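You operate a simulated robot arm through the tools that you are given. There is no shell and no other tool. Be economical: measure what you need, move in short steps, check, and stop when the job is done.

The job below is to be done with a simulated robot arm. You get a single attempt, and the scene is never put back.

## Task
Fetch the grey eared cap and set it on the grey card.
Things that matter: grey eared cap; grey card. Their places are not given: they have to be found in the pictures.

The check looks at the end state, three seconds after you hand in, the way a careful person would. Anything else that was tipped, shoved, dropped, spilled or broken makes it a failure. A push-on lid holds only when it is set on centred and level and pressed home; a screw cap is set on level and turned clockwise until tight.

## Robot
A 7-joint arm with a two-finger parallel gripper, fixed in place. Base frame: the origin is at the foot of the arm, x ahead of it, y to its left, z up; the work surface is at about z = 0. Lengths are in mm, angles in degrees, forces in N, time in s.
With the tool pointing down near the work surface it reaches from about 220 to 580 mm from the base axis. Its first joint turns from -66.0 to 66.0 degrees. Payload 2.5 kg.
Tool frame: the origin (TCP) lies between the finger pads and is the grasp point; the fingertips stand 23 mm ahead of it; z points along the fingers, y is the line along which they close. The gripper opens to 94 mm. The fingers are 38 mm wide and 10 mm thick; the gripper's body (54 by 96 mm) begins 39 mm behind the TCP.
Orientation is that of the tool frame in the base frame, as a unit quaternion [w, x, y, z]. With the fingers straight down and closing along the base's y, the tool's x points along the base's -x, its y along +y and its z along -z.

## Interface
- The arm moves only by the tool drive_tool. Its argument "targets" is one flat list of numbers, 7 for each row, row after row: the shift along the base's x, y, z in cm, then the turn, a rotation vector about the base's x, y, z in degrees, then the gripper command, from -1 (fully open) to 1 (shut), values between in proportion. In form: [x, y, z, rx, ry, rz, gripper, x, y, z, rx, ry, rz, gripper, ...]. A call has 1 to 8 rows; each row shifts and turns the commanded pose from where the row before left it. Rows are played at 5 a second. More than 50 mm and 8.6 degrees between two rows, or a gripper value outside its range, and nothing of the call is played. Where a pose cannot be reached the arm comes as near as it can. A force on the tool above 40 N (or 10 N above the force at the start of the call, whichever is more), or a blocked arm, ends the call early, and 0.2 s more pass. The fingers move at their own pace (about 108 mm/s each) and stop on an object; they squeeze with about 21 N. The grip force told is the motor's: it shows also when the fingers shut on nothing. Time passes only in rows, and 0.2 s behind the last, so rows that do not move let the fingers close. It gives the time, the measured TCP pose, the force on the tool (base axes), the opening and the grip force at its end, in the units of the frame above (readings bear some noise), and new pictures: "pictures" is both (left out), scene, wrist or none.
- Cameras (640 x 400 px; columns grow to the right, rows downward): "scene" is fixed at [128.3, -424.7, 541.4]; the picture's right is [0.77, -0.64, 0.00], its down [-0.46, -0.56, -0.69] and it looks along [0.44, 0.53, -0.73] (base axes); focal length 310 px, centre (320, 200). "wrist" rides on the gripper at [-39, 0, -44] in the tool frame; the picture's right is [0.00, -1.00, 0.00], its down [0.97, 0.00, -0.24] and it looks along [0.24, 0.00, 0.97] (tool axes); focal length 218 px, centre (320, 200).
- point_at(camera, pixels): there is no depth. For up to 12 entries [column, row, z] of the newest picture of that camera ("zoom" is the newest enlarged one), the place [x, y] in the base frame at which the ray of that pixel passes the height z, good to about 3 mm, but the place of the scene camera against the robot may be out by one fixed shift of up to 25 mm in any direction. No time passes.
- close_up(camera, box): a new picture of the part [left, top, right, bottom] of that camera's present view, enlarged. No time passes.
- close_job(): hands the job in; it is judged then, once.

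Go step by step. Measure first, check grasps and placings, and put right what went wrong. The budget is 60 turns and 150 pictures, counting those below and the enlarged ones. Unless the task says otherwise, let go and move clear before handing in, and close with one line.

The tools are called after "Call:" by a JSON object that holds its "op" and its "data". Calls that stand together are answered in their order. drive_tool: Moves the arm, as the interface text tells. Its arguments: {"type":"object","properties":{"targets":{"type":"array","items":{"type":"number"}},"pictures":{"type":"string","enum":["both","scene","wrist","none"]}},"required":["targets"]} The other tools are called the same way: point_at (camera, pixels) gives the place at which the rays of pixels pass given heights; close_up (camera, box) takes an enlarged picture of a part of a camera's view; close_job () hands the job in.

At the start:

```text
clock: 0.0
ee_pos: [310.0, -154.8, 296.8]
ee_rot: [0.0, 0.0, 1.0, -0.001]
force: [0.1, -0.3, -0.1]
width: 94.2
grasp_force: 0.0
```

scene: 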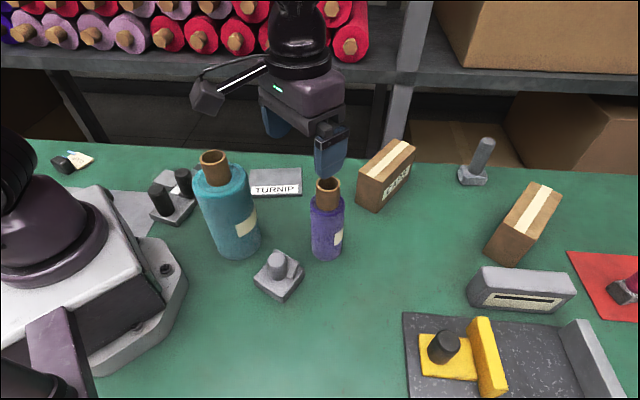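
wrist: 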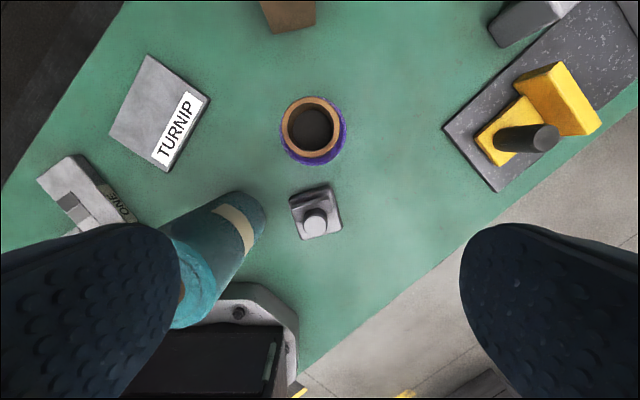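

The scene shows a small grey knobbed part near (278,272), another grey part near (475,165), and a grey card labelled TURNIP near (275,182). I'll enlarge these to tell them apart.

Call:
{"op": "close_up", "data": {"camera": "scene", "box": [130, 140, 350, 310]}}

Call:
{"op": "close_up", "data": {"camera": "scene", "box": [400, 120, 640, 400]}}

Call:
{"op": "close_up", "data": {"camera": "wrist", "box": [30, 40, 370, 260]}}

```text
2.35 times, centred on (240, 225) of scene
```

zoom: 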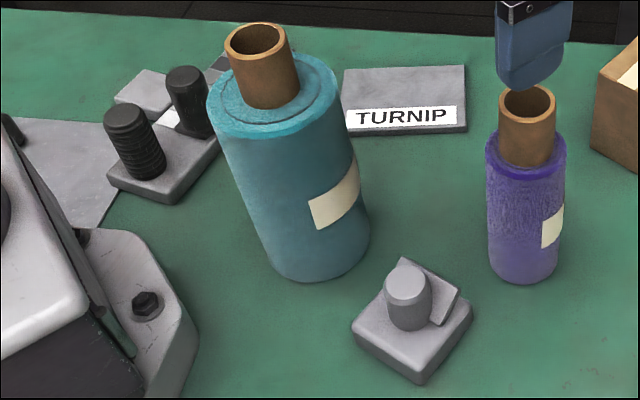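

```text
1.43 times, centred on (520, 260) of scene
```

zoom: 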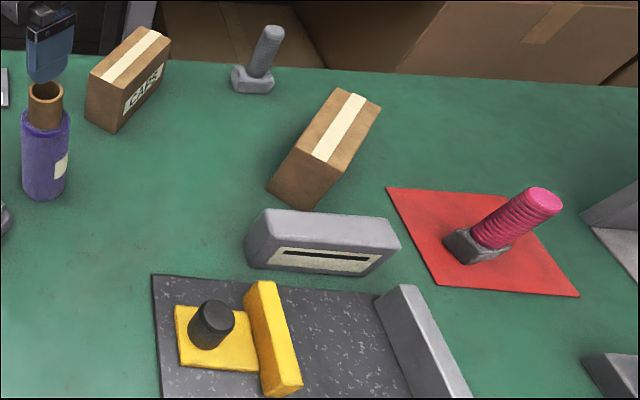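

```text
1.82 times, centred on (200, 150) of wrist
```

zoom: 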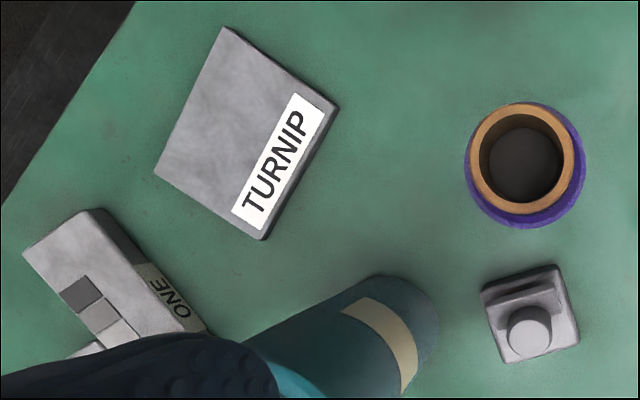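

The TURNIP slab, a flat grey sheet near (125,210) and some partly hidden items are all candidates, so I'll measure them and look around with the wrist camera before deciding.

Call:
{"op": "point_at", "data": {"camera": "scene", "pixels": [[278, 285, 0], [275, 182, 0], [125, 210, 0], [170, 205, 0], [228, 250, 0], [326, 250, 0], [475, 180, 0], [620, 290, 0], [70, 162, 0], [520, 300, 0], [440, 350, 0]]}}

Call:
{"op": "point_at", "data": {"camera": "wrist", "pixels": [[316, 215, 10], [158, 112, 0], [312, 140, 100], [80, 190, 20]]}}

Call:
{"op": "close_up", "data": {"camera": "scene", "box": [40, 130, 220, 250]}}

```text
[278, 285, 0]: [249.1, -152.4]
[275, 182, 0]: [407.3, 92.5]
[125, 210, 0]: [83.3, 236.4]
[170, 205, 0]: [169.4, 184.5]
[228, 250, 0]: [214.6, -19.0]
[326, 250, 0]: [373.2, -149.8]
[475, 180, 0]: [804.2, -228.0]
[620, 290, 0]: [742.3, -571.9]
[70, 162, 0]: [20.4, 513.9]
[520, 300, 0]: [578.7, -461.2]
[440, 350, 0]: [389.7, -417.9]
```

```text
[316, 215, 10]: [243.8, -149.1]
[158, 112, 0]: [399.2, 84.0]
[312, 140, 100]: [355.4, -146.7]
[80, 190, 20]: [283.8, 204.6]
```

```text
3.33 times, centred on (130, 190) of scene
```

zoom: 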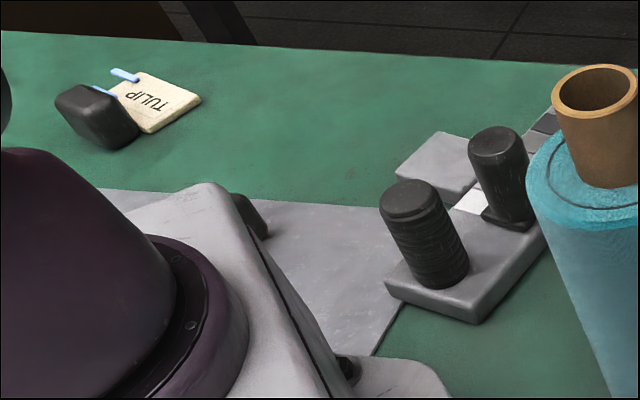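

A grey block with two black posts and more grey pieces sit at the left, partly hidden by the teal bottle. I'll raise the arm a little and swing toward +y for a wrist view of that area.

Call:
{"op": "drive_tool", "data": {"targets": [0, 0, 5, 0, 0, 0, -1, 0, 5, 0, 0, 0, 0, -1, 0, 5, 0, 0, 0, 0, -1, 0, 5, 0, 0, 0, 0, -1, 0, 5, 0, 0, 0, 0, -1, 0, 5, 0, 0, 0, 0, -1, 0, 5, 0, 0, 0, 0, -1, 0, 0, 0, 0, 0, 0, -1]}}

```text
clock: 1.8
ee_pos: [308.5, 146.9, 347.3]
ee_rot: [0.0, 0.0, 1.0, 0.0]
force: [-0.7, 0.4, 0.5]
width: 94.0
grasp_force: 0.1
```

scene: 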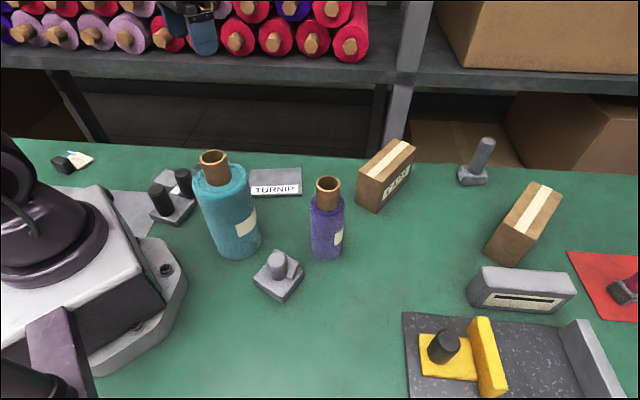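
wrist: 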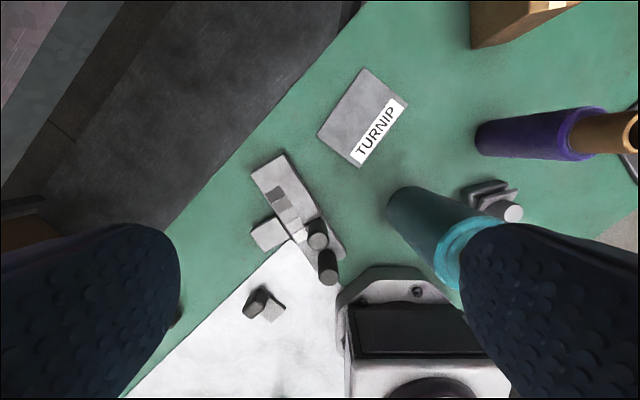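

Call:
{"op": "close_up", "data": {"camera": "wrist", "box": [180, 130, 400, 350]}}

Call:
{"op": "close_up", "data": {"camera": "wrist", "box": [380, 60, 540, 240]}}

Call:
{"op": "close_up", "data": {"camera": "scene", "box": [235, 230, 325, 310]}}

```text
1.82 times, centred on (290, 240) of wrist
```

zoom: 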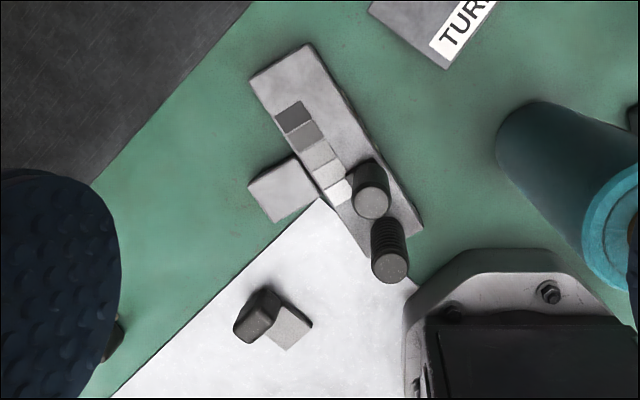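

```text
2.22 times, centred on (460, 150) of wrist
```

zoom: 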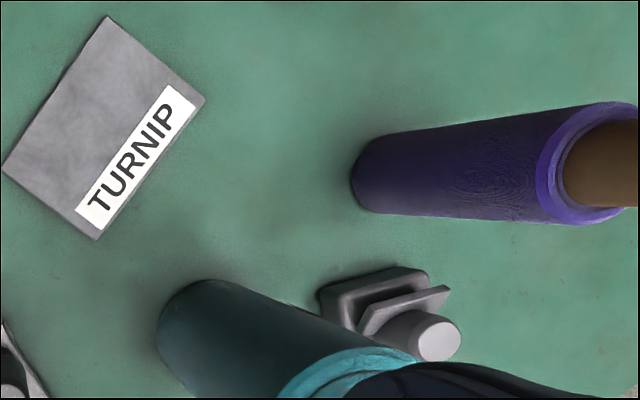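

```text
5.00 times, centred on (280, 270) of scene
```

zoom: 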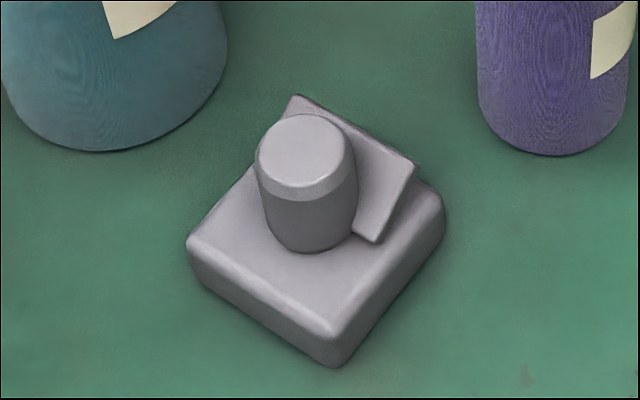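

The grey piece near scene (278,272) has a square base, a round post and a flat tab, but I can't tell yet whether it's one part. I'll go back over it and drop for a closer wrist view, well clear of the bottles.

Call:
{"op": "drive_tool", "data": {"targets": [0, -5, 0, 0, 0, 0, -1, 0, -5, 0, 0, 0, 0, -1, 0, -5, 0, 0, 0, 0, -1, 0, -5, 0, 0, 0, 0, -1, 0, -5, 0, 0, 0, 0, -1, -3, -4, 0, 0, 0, 0, -1, -3, -1, -4, 0, 0, 0, -1, 0, 0, 0, 0, 0, 0, -1]}}

Call:
{"op": "drive_tool", "data": {"targets": [0, 0, -4, 0, 0, 0, -1, 0, 0, -4, 0, 0, 0, -1, 0, 0, -4, 0, 0, 0, -1, 0, 0, 0, 0, 0, 0, -1], "pictures": "wrist"}}

```text
refused: row 7 steps farther than a row can; nothing moved
```

```text
clock: 2.8
ee_pos: [310.0, 145.8, 227.1]
ee_rot: [0.0, 0.0, 1.0, 0.001]
force: [0.0, -0.1, -0.9]
width: 93.9
grasp_force: 0.1
```

wrist: 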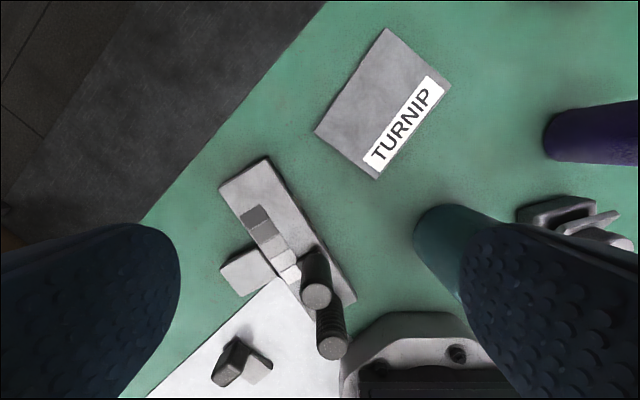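

The first call was refused, so the arm dropped where it was to z 227, touching nothing. I'll rise and then go back over the part in smaller steps.

Call:
{"op": "drive_tool", "data": {"targets": [0, 0, 4.5, 0, 0, 0, -1, 0, 0, 4.5, 0, 0, 0, -1, 0, -4.9, 0, 0, 0, 0, -1, 0, -4.9, 0, 0, 0, 0, -1, 0, -4.9, 0, 0, 0, 0, -1, 0, -4.9, 0, 0, 0, 0, -1, 0, -4.9, 0, 0, 0, 0, -1, 0, -4.9, 0, 0, 0, 0, -1], "pictures": "none"}}

Call:
{"op": "drive_tool", "data": {"targets": [-3, 0, 0, 0, 0, 0, -1, -3, 0, 0, 0, 0, 0, -1, 0, 0, -4.5, 0, 0, 0, -1, 0, 0, -4.5, 0, 0, 0, -1, 0, 0, -4, 0, 0, 0, -1, 0, 0, 0, 0, 0, 0, -1]}}

```text
clock: 4.6
ee_pos: [310.0, -148.8, 316.2]
ee_rot: [0.0, -0.001, 1.0, 0.0]
force: [0.3, 0.0, 0.5]
width: 94.1
grasp_force: 0.1
```

```text
clock: 6.0
ee_pos: [251.0, -149.7, 185.1]
ee_rot: [0.0, 0.0, 1.0, 0.0]
force: [-0.4, -0.9, -0.6]
width: 93.9
grasp_force: 0.1
```

scene: 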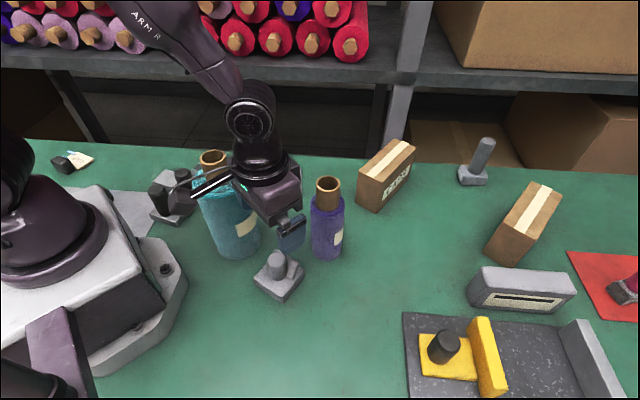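
wrist: 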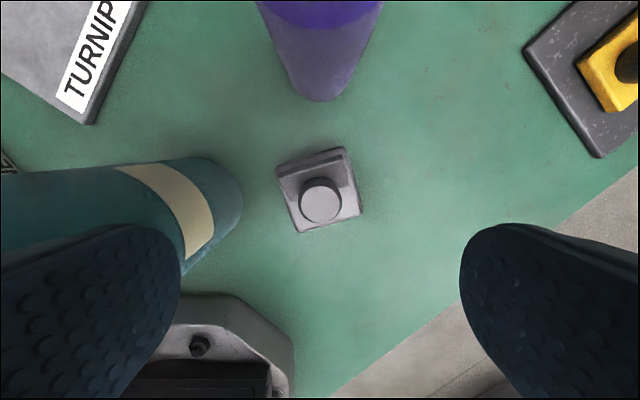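

Call:
{"op": "close_up", "data": {"camera": "wrist", "box": [260, 130, 380, 250]}}

Call:
{"op": "point_at", "data": {"camera": "wrist", "pixels": [[276, 160, 12], [344, 147, 12], [361, 213, 12], [298, 232, 12], [302, 196, 40], [341, 204, 40], [321, 200, 40], [320, 222, 15]]}}

Call:
{"op": "close_up", "data": {"camera": "scene", "box": [560, 240, 640, 400]}}

```text
3.33 times, centred on (320, 190) of wrist
```

zoom: 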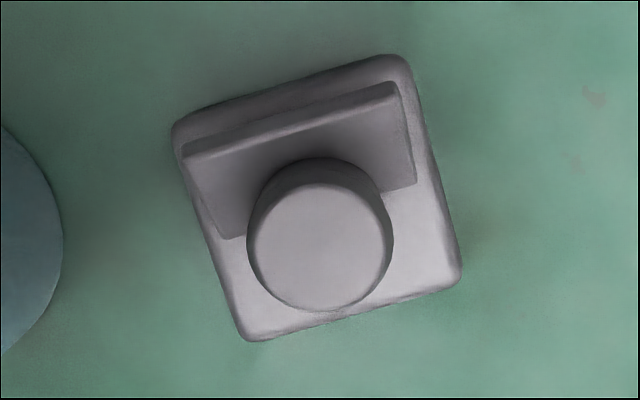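

```text
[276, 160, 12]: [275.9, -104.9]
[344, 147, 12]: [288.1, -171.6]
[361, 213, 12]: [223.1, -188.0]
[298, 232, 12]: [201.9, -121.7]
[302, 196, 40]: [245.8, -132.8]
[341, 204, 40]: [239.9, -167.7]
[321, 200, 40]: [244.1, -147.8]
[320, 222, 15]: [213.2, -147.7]
```

```text
2.50 times, centred on (600, 320) of scene
```

zoom: 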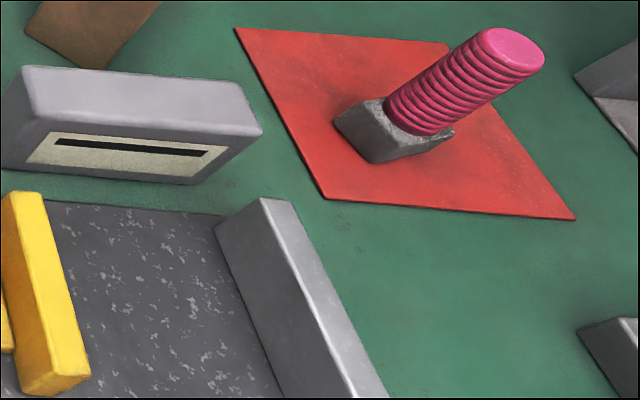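

The part looks one-piece, about 68 mm square with a post and an upright tab. Before deciding, I'll look at the right-hand area for another cap or card.

Call:
{"op": "drive_tool", "data": {"targets": [0, 0, 5, 0, 0, 0, -1, 0, 0, 5, 0, 0, 0, -1, 0, 0, 5, 0, 0, 0, -1, 4, -3, 0, 0, 0, 0, -1, 4, -3, 0, 0, 0, 0, -1, 4, -3, 0, 0, 0, 0, -1, 3, -4, 0, 0, 0, 0, -1, 0, -4, 0, 0, 0, 0, -1], "pictures": "none"}}

Call:
{"op": "drive_tool", "data": {"targets": [0, -4, 0, 0, 0, 0, -1, 0, -4, 0, 0, 0, 0, -1, 0, 0, 0, 0, 0, 0, -1]}}

```text
clock: 7.8
ee_pos: [400.5, -319.4, 334.7]
ee_rot: [0.0, 0.001, 1.0, 0.0]
force: [-0.2, -0.4, 0.0]
width: 94.0
grasp_force: 0.0
```

```text
clock: 8.6
ee_pos: [399.5, -398.4, 335.0]
ee_rot: [-0.001, -0.001, 1.0, 0.001]
force: [-0.3, -0.8, 0.4]
width: 94.1
grasp_force: 0.1
```

scene: 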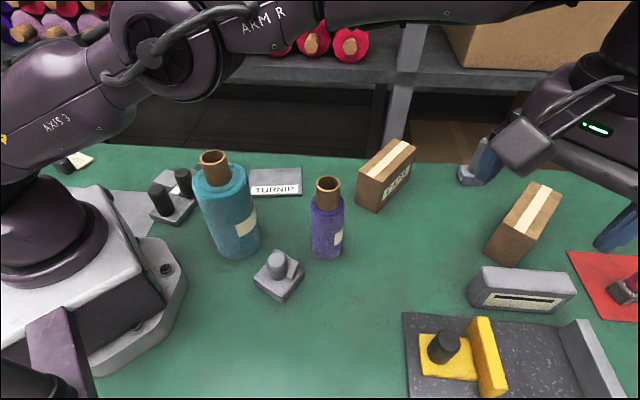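
wrist: 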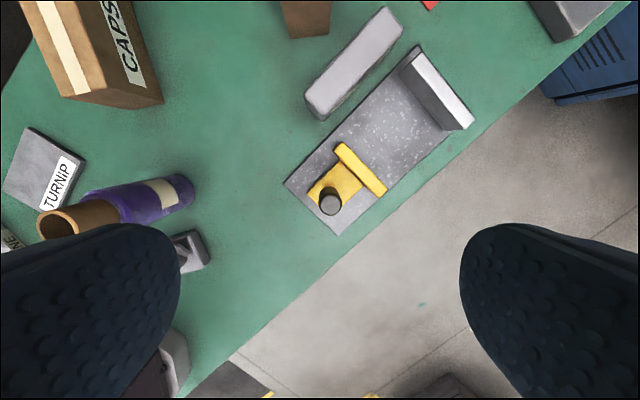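

Besides the part at (278,272), the only fitting card in reach is the grey TURNIP card. From several angles the tab seems to jut out from the post above the base, so I'll take an oblique wrist view from the side to see how the piece is built.

Call:
{"op": "drive_tool", "data": {"targets": [-1.95, 1.54, -2.64, 7.1, 0, 0, -1, -1.95, 1.54, -2.64, 7.1, 0, 0, -1, -1.95, 1.54, -2.64, 7.1, 0, 0, -1, -1.95, 1.54, -2.64, 7.1, 0, 0, -1, -1.95, 1.54, -2.64, 7.1, 0, 0, -1, -1.95, 1.54, -2.64, 7.1, 0, 0, -1, -1.95, 1.54, -2.64, 7.1, 0, 0, -1, 0, 0, 0, 0, 0, 0, -1], "pictures": "wrist"}}

```text
clock: 10.4
ee_pos: [264.8, -292.0, 152.5]
ee_rot: [0.0, 0.0, 0.907, 0.421]
force: [0.4, -0.3, -0.7]
width: 94.1
grasp_force: 0.1
```

wrist: 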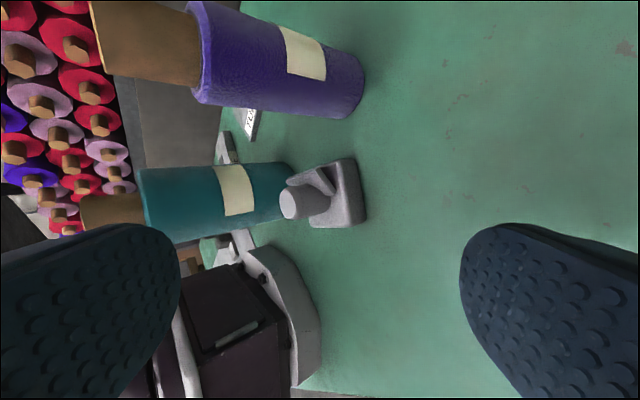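

Call:
{"op": "close_up", "data": {"camera": "wrist", "box": [265, 145, 385, 240]}}

```text
4.21 times, centred on (325, 192) of wrist
```

zoom: 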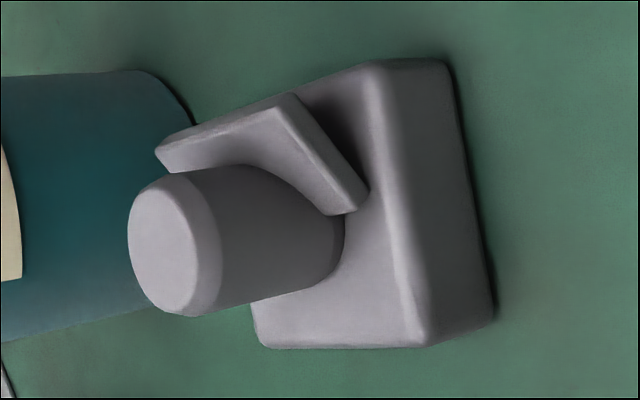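

The tab leans outward from beside the post and the whole thing looks like one solid part, so I'll grip it by the square base. First I'll get its height from this oblique view.

Call:
{"op": "point_at", "data": {"camera": "wrist", "pixels": [[288, 204, 40], [288, 204, 50], [288, 204, 60], [288, 204, 70], [357, 158, 0], [367, 220, 0], [340, 160, 20], [350, 226, 20], [340, 160, 25], [350, 226, 25], [352, 159, 20], [287, 182, 50]]}}

```text
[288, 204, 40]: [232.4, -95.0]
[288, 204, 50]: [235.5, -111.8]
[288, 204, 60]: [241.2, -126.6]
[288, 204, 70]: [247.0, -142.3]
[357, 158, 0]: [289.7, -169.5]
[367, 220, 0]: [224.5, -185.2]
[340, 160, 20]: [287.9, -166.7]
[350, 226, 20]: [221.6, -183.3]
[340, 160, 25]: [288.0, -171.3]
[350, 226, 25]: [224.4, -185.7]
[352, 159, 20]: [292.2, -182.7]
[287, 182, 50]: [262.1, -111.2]
```

Triangulating the two wrist views, the post top is at about z 73 and the tab slopes from about z 38 at the post up to z 50 at x≈283. I'll grip the top of the post just above the tab, first coming upright over it with a 12.5° yaw.

Call:
{"op": "drive_tool", "data": {"targets": [-0.296, 2.043, 0.43, -7.1, 0, 0, -1, -0.296, 2.043, 0.43, -7.1, 0, 0, -1, -0.296, 2.043, 0.43, -7.1, 0, 0, -1, -0.296, 2.043, 0.43, -7.1, 0, 0, -1, -0.296, 2.043, 0.43, -7.1, 0, 0, -1, -0.296, 2.043, 0.43, -7.1, 0, 0, -1, -0.296, 2.043, 0.43, -7.1, 0, 0, -1], "pictures": "none"}}

Call:
{"op": "drive_tool", "data": {"targets": [0, 0, 0, 0, 0, 6.25, -1, 0, 0, 0, 0, 0, 6.25, -1, 0, 0, -3, 0, 0, 0, -1, 0, 0, 0, 0, 0, 0, -1]}}

```text
clock: 12.0
ee_pos: [243.7, -147.9, 182.8]
ee_rot: [0.001, 0.0, 1.0, -0.001]
force: [-0.3, -0.6, -0.3]
width: 93.8
grasp_force: 0.0
```

```text
clock: 13.0
ee_pos: [241.8, -147.2, 151.7]
ee_rot: [0.0, -0.111, 0.994, 0.0]
force: [0.5, -0.1, -0.6]
width: 94.2
grasp_force: 0.1
```

scene: 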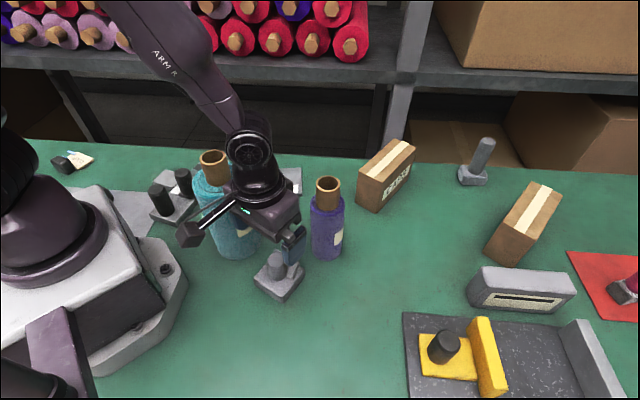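
wrist: 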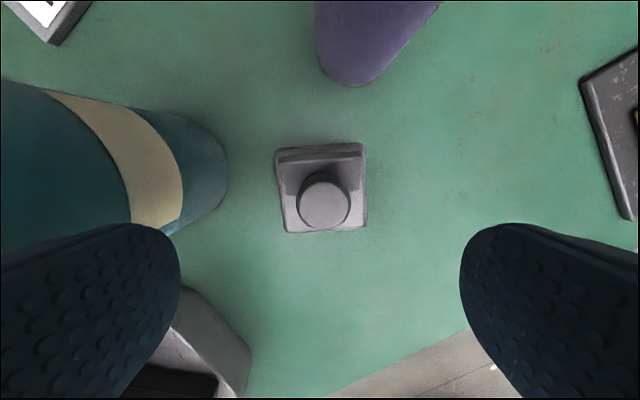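

The base now looks square in the wrist view with the post top at (324,206). I'll check where that falls before going down.

Call:
{"op": "point_at", "data": {"camera": "wrist", "pixels": [[324, 206, 72], [299, 204, 72], [350, 204, 72], [277, 160, 50], [364, 156, 50], [275, 152, 22], [365, 145, 22], [367, 228, 0], [286, 233, 0]]}}

```text
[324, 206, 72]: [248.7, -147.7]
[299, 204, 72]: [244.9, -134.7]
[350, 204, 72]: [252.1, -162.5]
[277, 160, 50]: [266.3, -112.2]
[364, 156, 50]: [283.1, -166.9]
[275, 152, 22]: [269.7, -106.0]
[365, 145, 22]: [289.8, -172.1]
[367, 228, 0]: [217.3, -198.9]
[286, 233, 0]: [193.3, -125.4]
```

The post centre is (248.7,-147.7), 29 mm across, with the TCP about 6 mm to the side away from the tab, as wanted. Descending 77 mm to z≈74.

Call:
{"op": "drive_tool", "data": {"targets": [0, 0, -3, 0, 0, 0, -1, 0, 0, -2.5, 0, 0, 0, -1, 0, 0, -1.2, 0, 0, 0, -1, 0, 0, -1.0, 0, 0, 0, -1, 0, 0, 0, 0, 0, 0, -1]}}

```text
clock: 14.2
ee_pos: [243.1, -148.0, 73.6]
ee_rot: [0.0, -0.108, 0.994, -0.001]
force: [-0.4, -0.2, 0.0]
width: 93.9
grasp_force: 0.0
```

scene: 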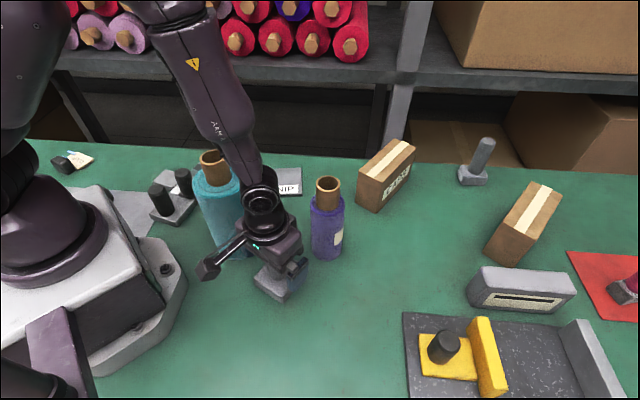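
wrist: 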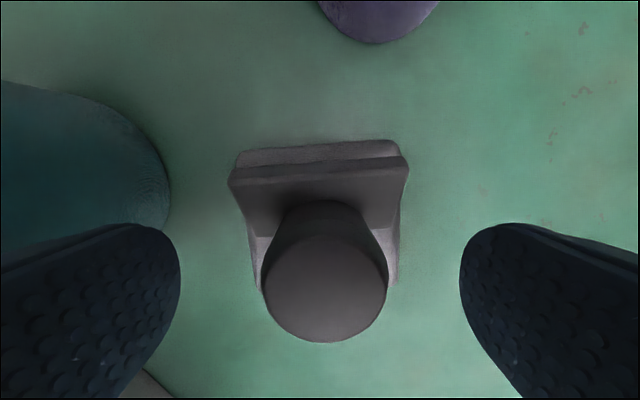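

The post is centred between the fingers with no contact. Closing the gripper.

Call:
{"op": "drive_tool", "data": {"targets": [0, 0, 0, 0, 0, 0, 1, 0, 0, 0, 0, 0, 0, 1, 0, 0, 0, 0, 0, 0, 1, 0, 0, 0, 0, 0, 0, 1], "pictures": "wrist"}}

```text
clock: 15.2
ee_pos: [242.2, -148.5, 75.3]
ee_rot: [0.0, -0.108, 0.994, 0.0]
force: [0.4, -0.5, 0.1]
width: 33.2
grasp_force: 21.1
```

wrist: 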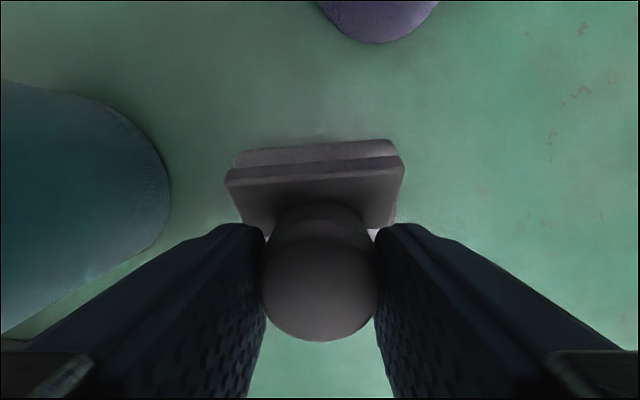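

The fingers stopped at 33 mm with 21 N, so the post is held. I'll lift in small steps and see what comes up.

Call:
{"op": "drive_tool", "data": {"targets": [0, 0, 1, 0, 0, 0, 1, 0, 0, 1, 0, 0, 0, 1, 0, 0, 1, 0, 0, 0, 1, 0, 0, 0, 0, 0, 0, 1]}}

```text
clock: 16.2
ee_pos: [242.2, -148.0, 106.1]
ee_rot: [0.001, -0.109, 0.994, 0.001]
force: [-0.2, -0.3, -2.1]
width: 33.4
grasp_force: 21.0
```

scene: 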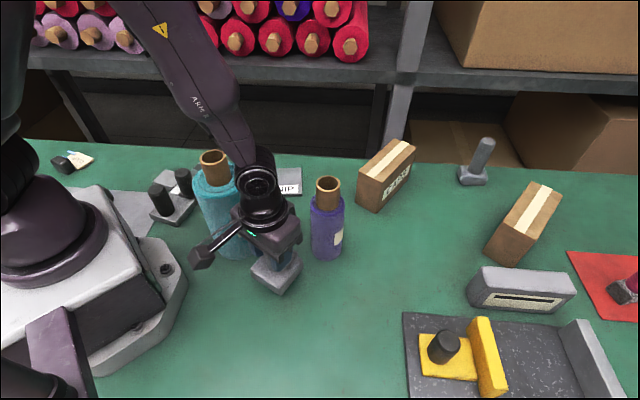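
wrist: 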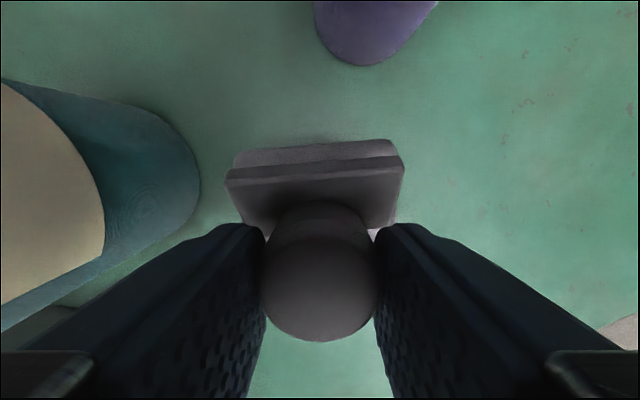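

The whole part rises as one piece, weighing about 210 g. I'll lift it well above the bottles and carry it midway between them toward the card.

Call:
{"op": "drive_tool", "data": {"targets": [0, 0, 4.5, 0, 0, 0, 1, 0, 0, 4.5, 0, 0, 0, 1, 0, 0, 4.5, 0, 0, 0, 1, 0, 0, 4.5, 0, 0, 0, 1, 0, 0, 4.0, 0, 0, 0, 1, 0, 0, 0, 0, 0, 0, 1], "pictures": "none"}}

Call:
{"op": "drive_tool", "data": {"targets": [2.5, 3.7, 0, 0, 0, 0, 1, 2.5, 3.7, 0, 0, 0, 0, 1, 2.5, 3.7, 0, 0, 0, 0, 1, 2.5, 3.7, 0, 0, 0, 0, 1, 2.0, 3.0, 0, 0, 0, 0, 1, 0, 0, 0, 0, 0, 0, 1]}}

```text
clock: 17.6
ee_pos: [243.2, -149.2, 327.2]
ee_rot: [0.0, -0.109, 0.994, 0.0]
force: [0.4, -0.1, -2.5]
width: 33.4
grasp_force: 21.6
```

```text
clock: 19.0
ee_pos: [363.1, 31.1, 327.2]
ee_rot: [0.0, -0.108, 0.994, 0.0]
force: [1.4, -0.2, -1.8]
width: 33.5
grasp_force: 21.1
```

scene: 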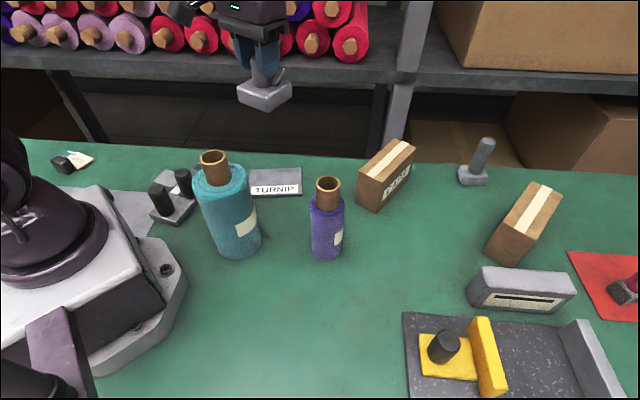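
wrist: 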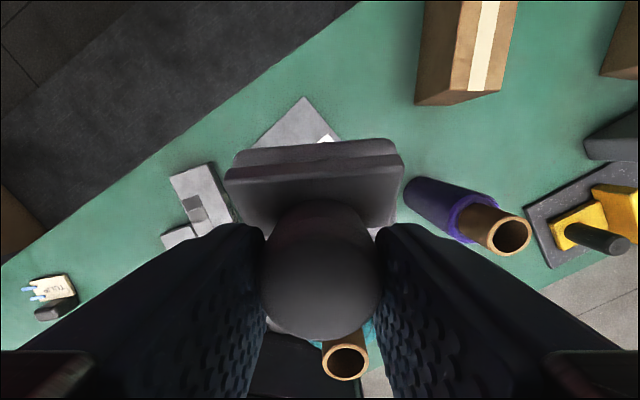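

From two earlier wrist pictures I get the card centre at about (390,77), size about 128 x 90 mm, with its long side at -36°. I'll move over it and turn the part about 41° so it lines up with the card.

Call:
{"op": "drive_tool", "data": {"targets": [0.4, 0.72, 0, 0, 0, 6.85, 1, 0.4, 0.72, 0, 0, 0, 6.85, 1, 0.4, 0.71, 0, 0, 0, 6.85, 1, 0.39, 0.71, 0, 0, 0, 6.85, 1, 0.39, 0.71, 0, 0, 0, 6.85, 1, 0.39, 0.71, 0, 0, 0, 6.85, 1, 0, 0, -4, 0, 0, 0, 1, 0, 0, 0, 0, 0, 0, 1]}}

```text
clock: 20.8
ee_pos: [386.1, 73.0, 283.8]
ee_rot: [0.0, -0.452, 0.892, 0.001]
force: [-0.6, -0.5, -3.5]
width: 33.4
grasp_force: 21.2
```

scene: 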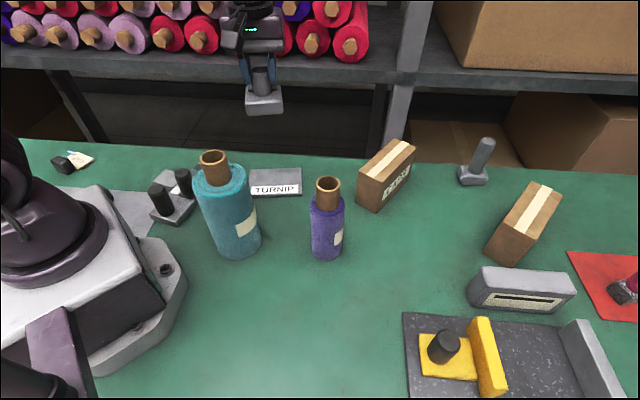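
wrist: 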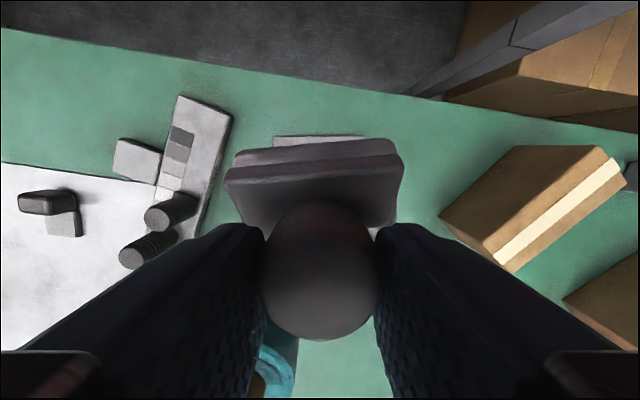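

The card's far edge shows level at (274..362,136), so the part is aligned. I'll check the edge's position against my estimate.

Call:
{"op": "point_at", "data": {"camera": "wrist", "pixels": [[274, 137, 8], [362, 135, 8], [318, 136, 8]]}}

Call:
{"op": "close_up", "data": {"camera": "scene", "box": [235, 80, 315, 205]}}

```text
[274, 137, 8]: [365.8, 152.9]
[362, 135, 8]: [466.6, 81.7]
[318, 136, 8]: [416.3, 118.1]
```

```text
3.20 times, centred on (275, 142) of scene
```

zoom: 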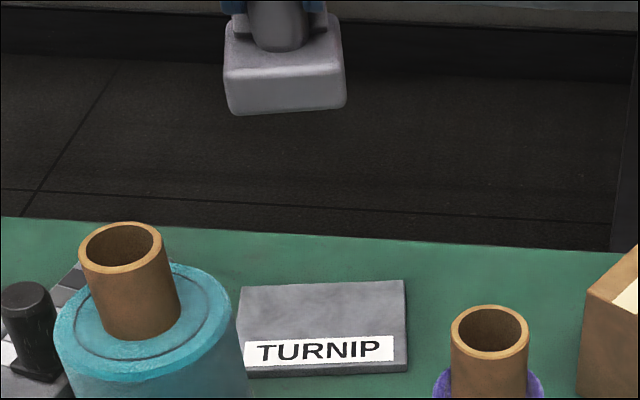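

The edge fits the estimate with a shift of about (1,3) mm, which I'll include. Descending to about 20 mm above the card.

Call:
{"op": "drive_tool", "data": {"targets": [0.1, 0.3, -4, 0, 0, 0, 1, 0, 0, -4, 0, 0, 0, 1, 0, 0, -4, 0, 0, 0, 1, 0, 0, -3.5, 0, 0, 0, 1, 0, 0, -2.3, 0, 0, 0, 1, 0, 0, 0, 0, 0, 0, 1]}}

```text
clock: 22.2
ee_pos: [386.7, 75.4, 106.1]
ee_rot: [0.0, -0.45, 0.893, -0.001]
force: [-0.3, -0.3, -2.9]
width: 33.2
grasp_force: 21.1
```

scene: 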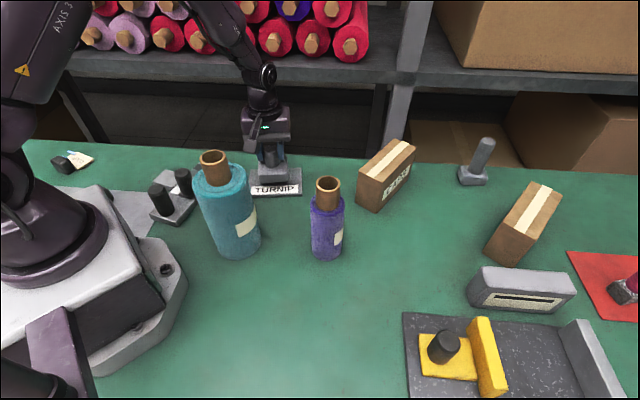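
wrist: 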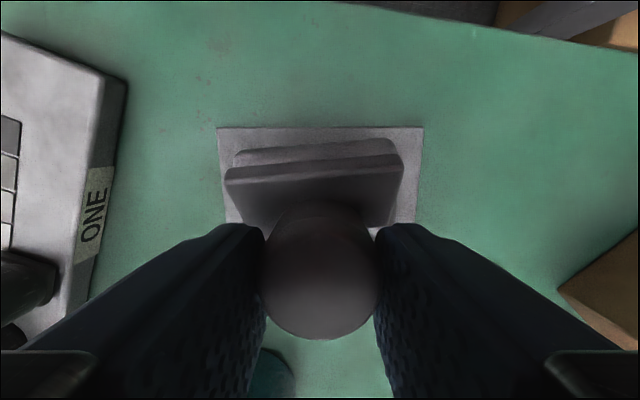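

The part hangs centred over the card and level with its edges. I'll lower in small steps until the force shows contact.

Call:
{"op": "drive_tool", "data": {"targets": [0, 0, -1, 0, 0, 0, 1, 0, 0, -0.5, 0, 0, 0, 1, 0, 0, -0.3, 0, 0, 0, 1, 0, 0, -0.2, 0, 0, 0, 1, 0, 0, 0, 0, 0, 0, 1]}}

```text
clock: 23.4
ee_pos: [385.4, 75.3, 86.9]
ee_rot: [0.0, -0.451, 0.892, 0.0]
force: [1.0, 0.2, -2.8]
width: 33.5
grasp_force: 20.8
```

scene: 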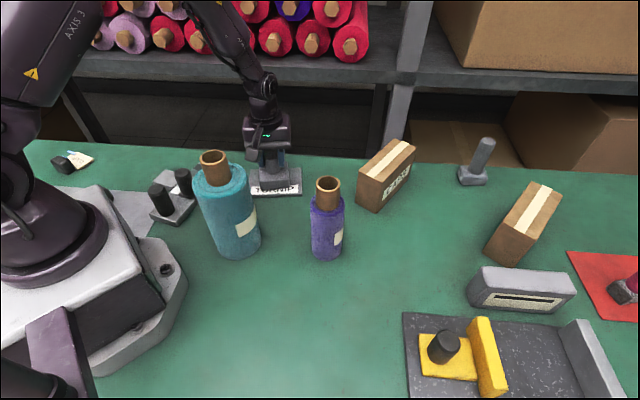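
wrist: 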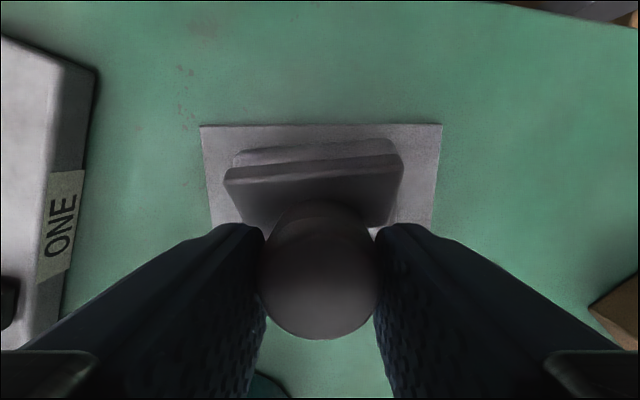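

No contact yet at z 87 (force still just the weight), so I'll keep lowering in 2 mm steps.

Call:
{"op": "drive_tool", "data": {"targets": [0, 0, -0.2, 0, 0, 0, 1, 0, 0, -0.2, 0, 0, 0, 1, 0, 0, 0, 0, 0, 0, 1], "pictures": "none"}}

Call:
{"op": "drive_tool", "data": {"targets": [0, 0, -0.2, 0, 0, 0, 1, 0, 0, 0, 0, 0, 0, 1], "pictures": "none"}}

```text
clock: 24.2
ee_pos: [387.9, 76.4, 82.8]
ee_rot: [0.001, -0.45, 0.893, 0.0]
force: [-4.8, -0.3, 18.2]
width: 33.5
grasp_force: 21.1
```

```text
clock: 24.8
ee_pos: [388.4, 74.8, 81.9]
ee_rot: [0.002, -0.451, 0.893, 0.001]
force: [0.8, 2.1, 18.8]
width: 33.7
grasp_force: 21.0
```

Contact shows at z≈83 (18 N upward). I'll ease up 2 mm to relax the load, then open.

Call:
{"op": "drive_tool", "data": {"targets": [0, 0, 0.2, 0, 0, 0, 1, 0, 0, 0, 0, 0, 0, 1, 0, 0, 0, 0, 0, 0, 0.2, 0, 0, 0, 0, 0, 0, -0.4, 0, 0, 0, 0, 0, 0, -1, 0, 0, 0, 0, 0, 0, -1]}}

```text
clock: 26.2
ee_pos: [387.1, 75.3, 83.1]
ee_rot: [0.0, -0.45, 0.893, 0.0]
force: [-0.8, 0.2, -0.1]
width: 93.8
grasp_force: 0.0
```

scene: 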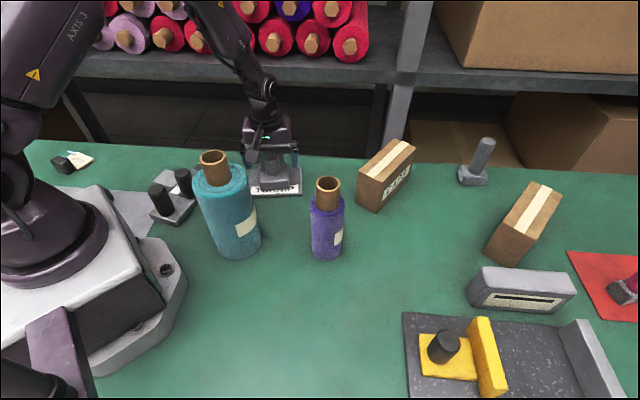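
wrist: 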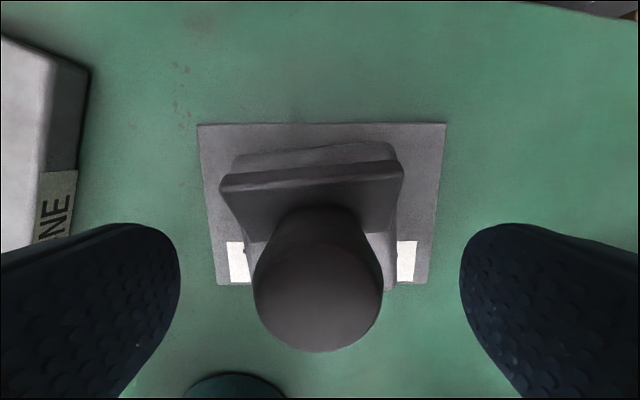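

The fingers are open and the part stands on the card. I'll rise straight up clear of it and look again.

Call:
{"op": "drive_tool", "data": {"targets": [0, 0, 2, 0, 0, 0, -1, 0, 0, 4, 0, 0, 0, -1, 0, 0, 4.5, 0, 0, 0, -1, 0, 0, 4.5, 0, 0, 0, -1, 0, 0, 4.5, 0, 0, 0, -1, 0, 0, 0, 0, 0, 0, -1]}}

Call:
{"op": "close_up", "data": {"camera": "scene", "box": [225, 130, 335, 210]}}

```text
clock: 27.6
ee_pos: [388.1, 74.4, 278.7]
ee_rot: [0.0, -0.45, 0.893, 0.0]
force: [0.4, -0.2, 0.0]
width: 94.0
grasp_force: 0.2
```

scene: 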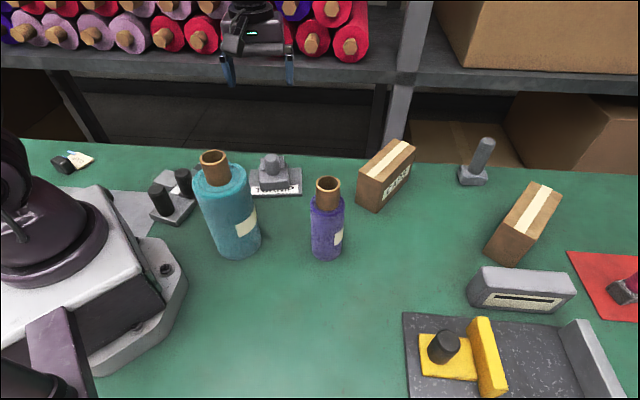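
wrist: 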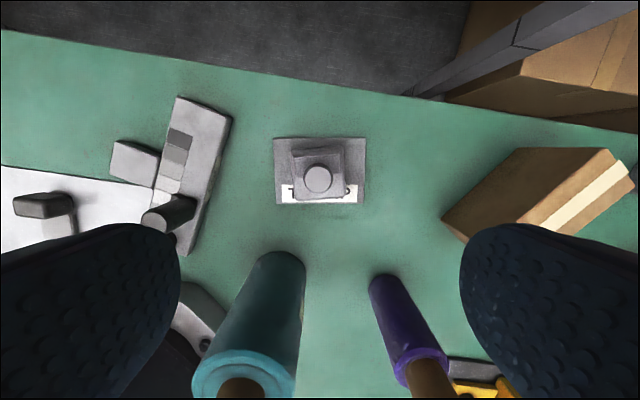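

```text
5.00 times, centred on (280, 170) of scene
```

zoom: 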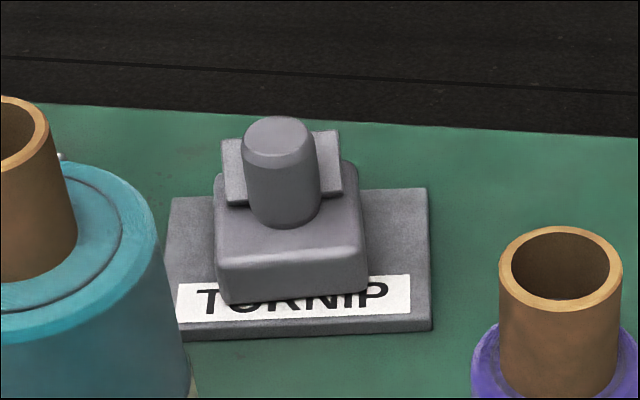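

The part stands level and wholly on the grey card at scene (275,178), the gripper is clear, and nothing else has moved. Handing in.

Call:
{"op": "close_job", "data": {}}

```text
The job is handed in.
```

The grey eared cap is standing level on the grey card (the one labelled TURNIP), the gripper is open and clear, and nothing else was moved.
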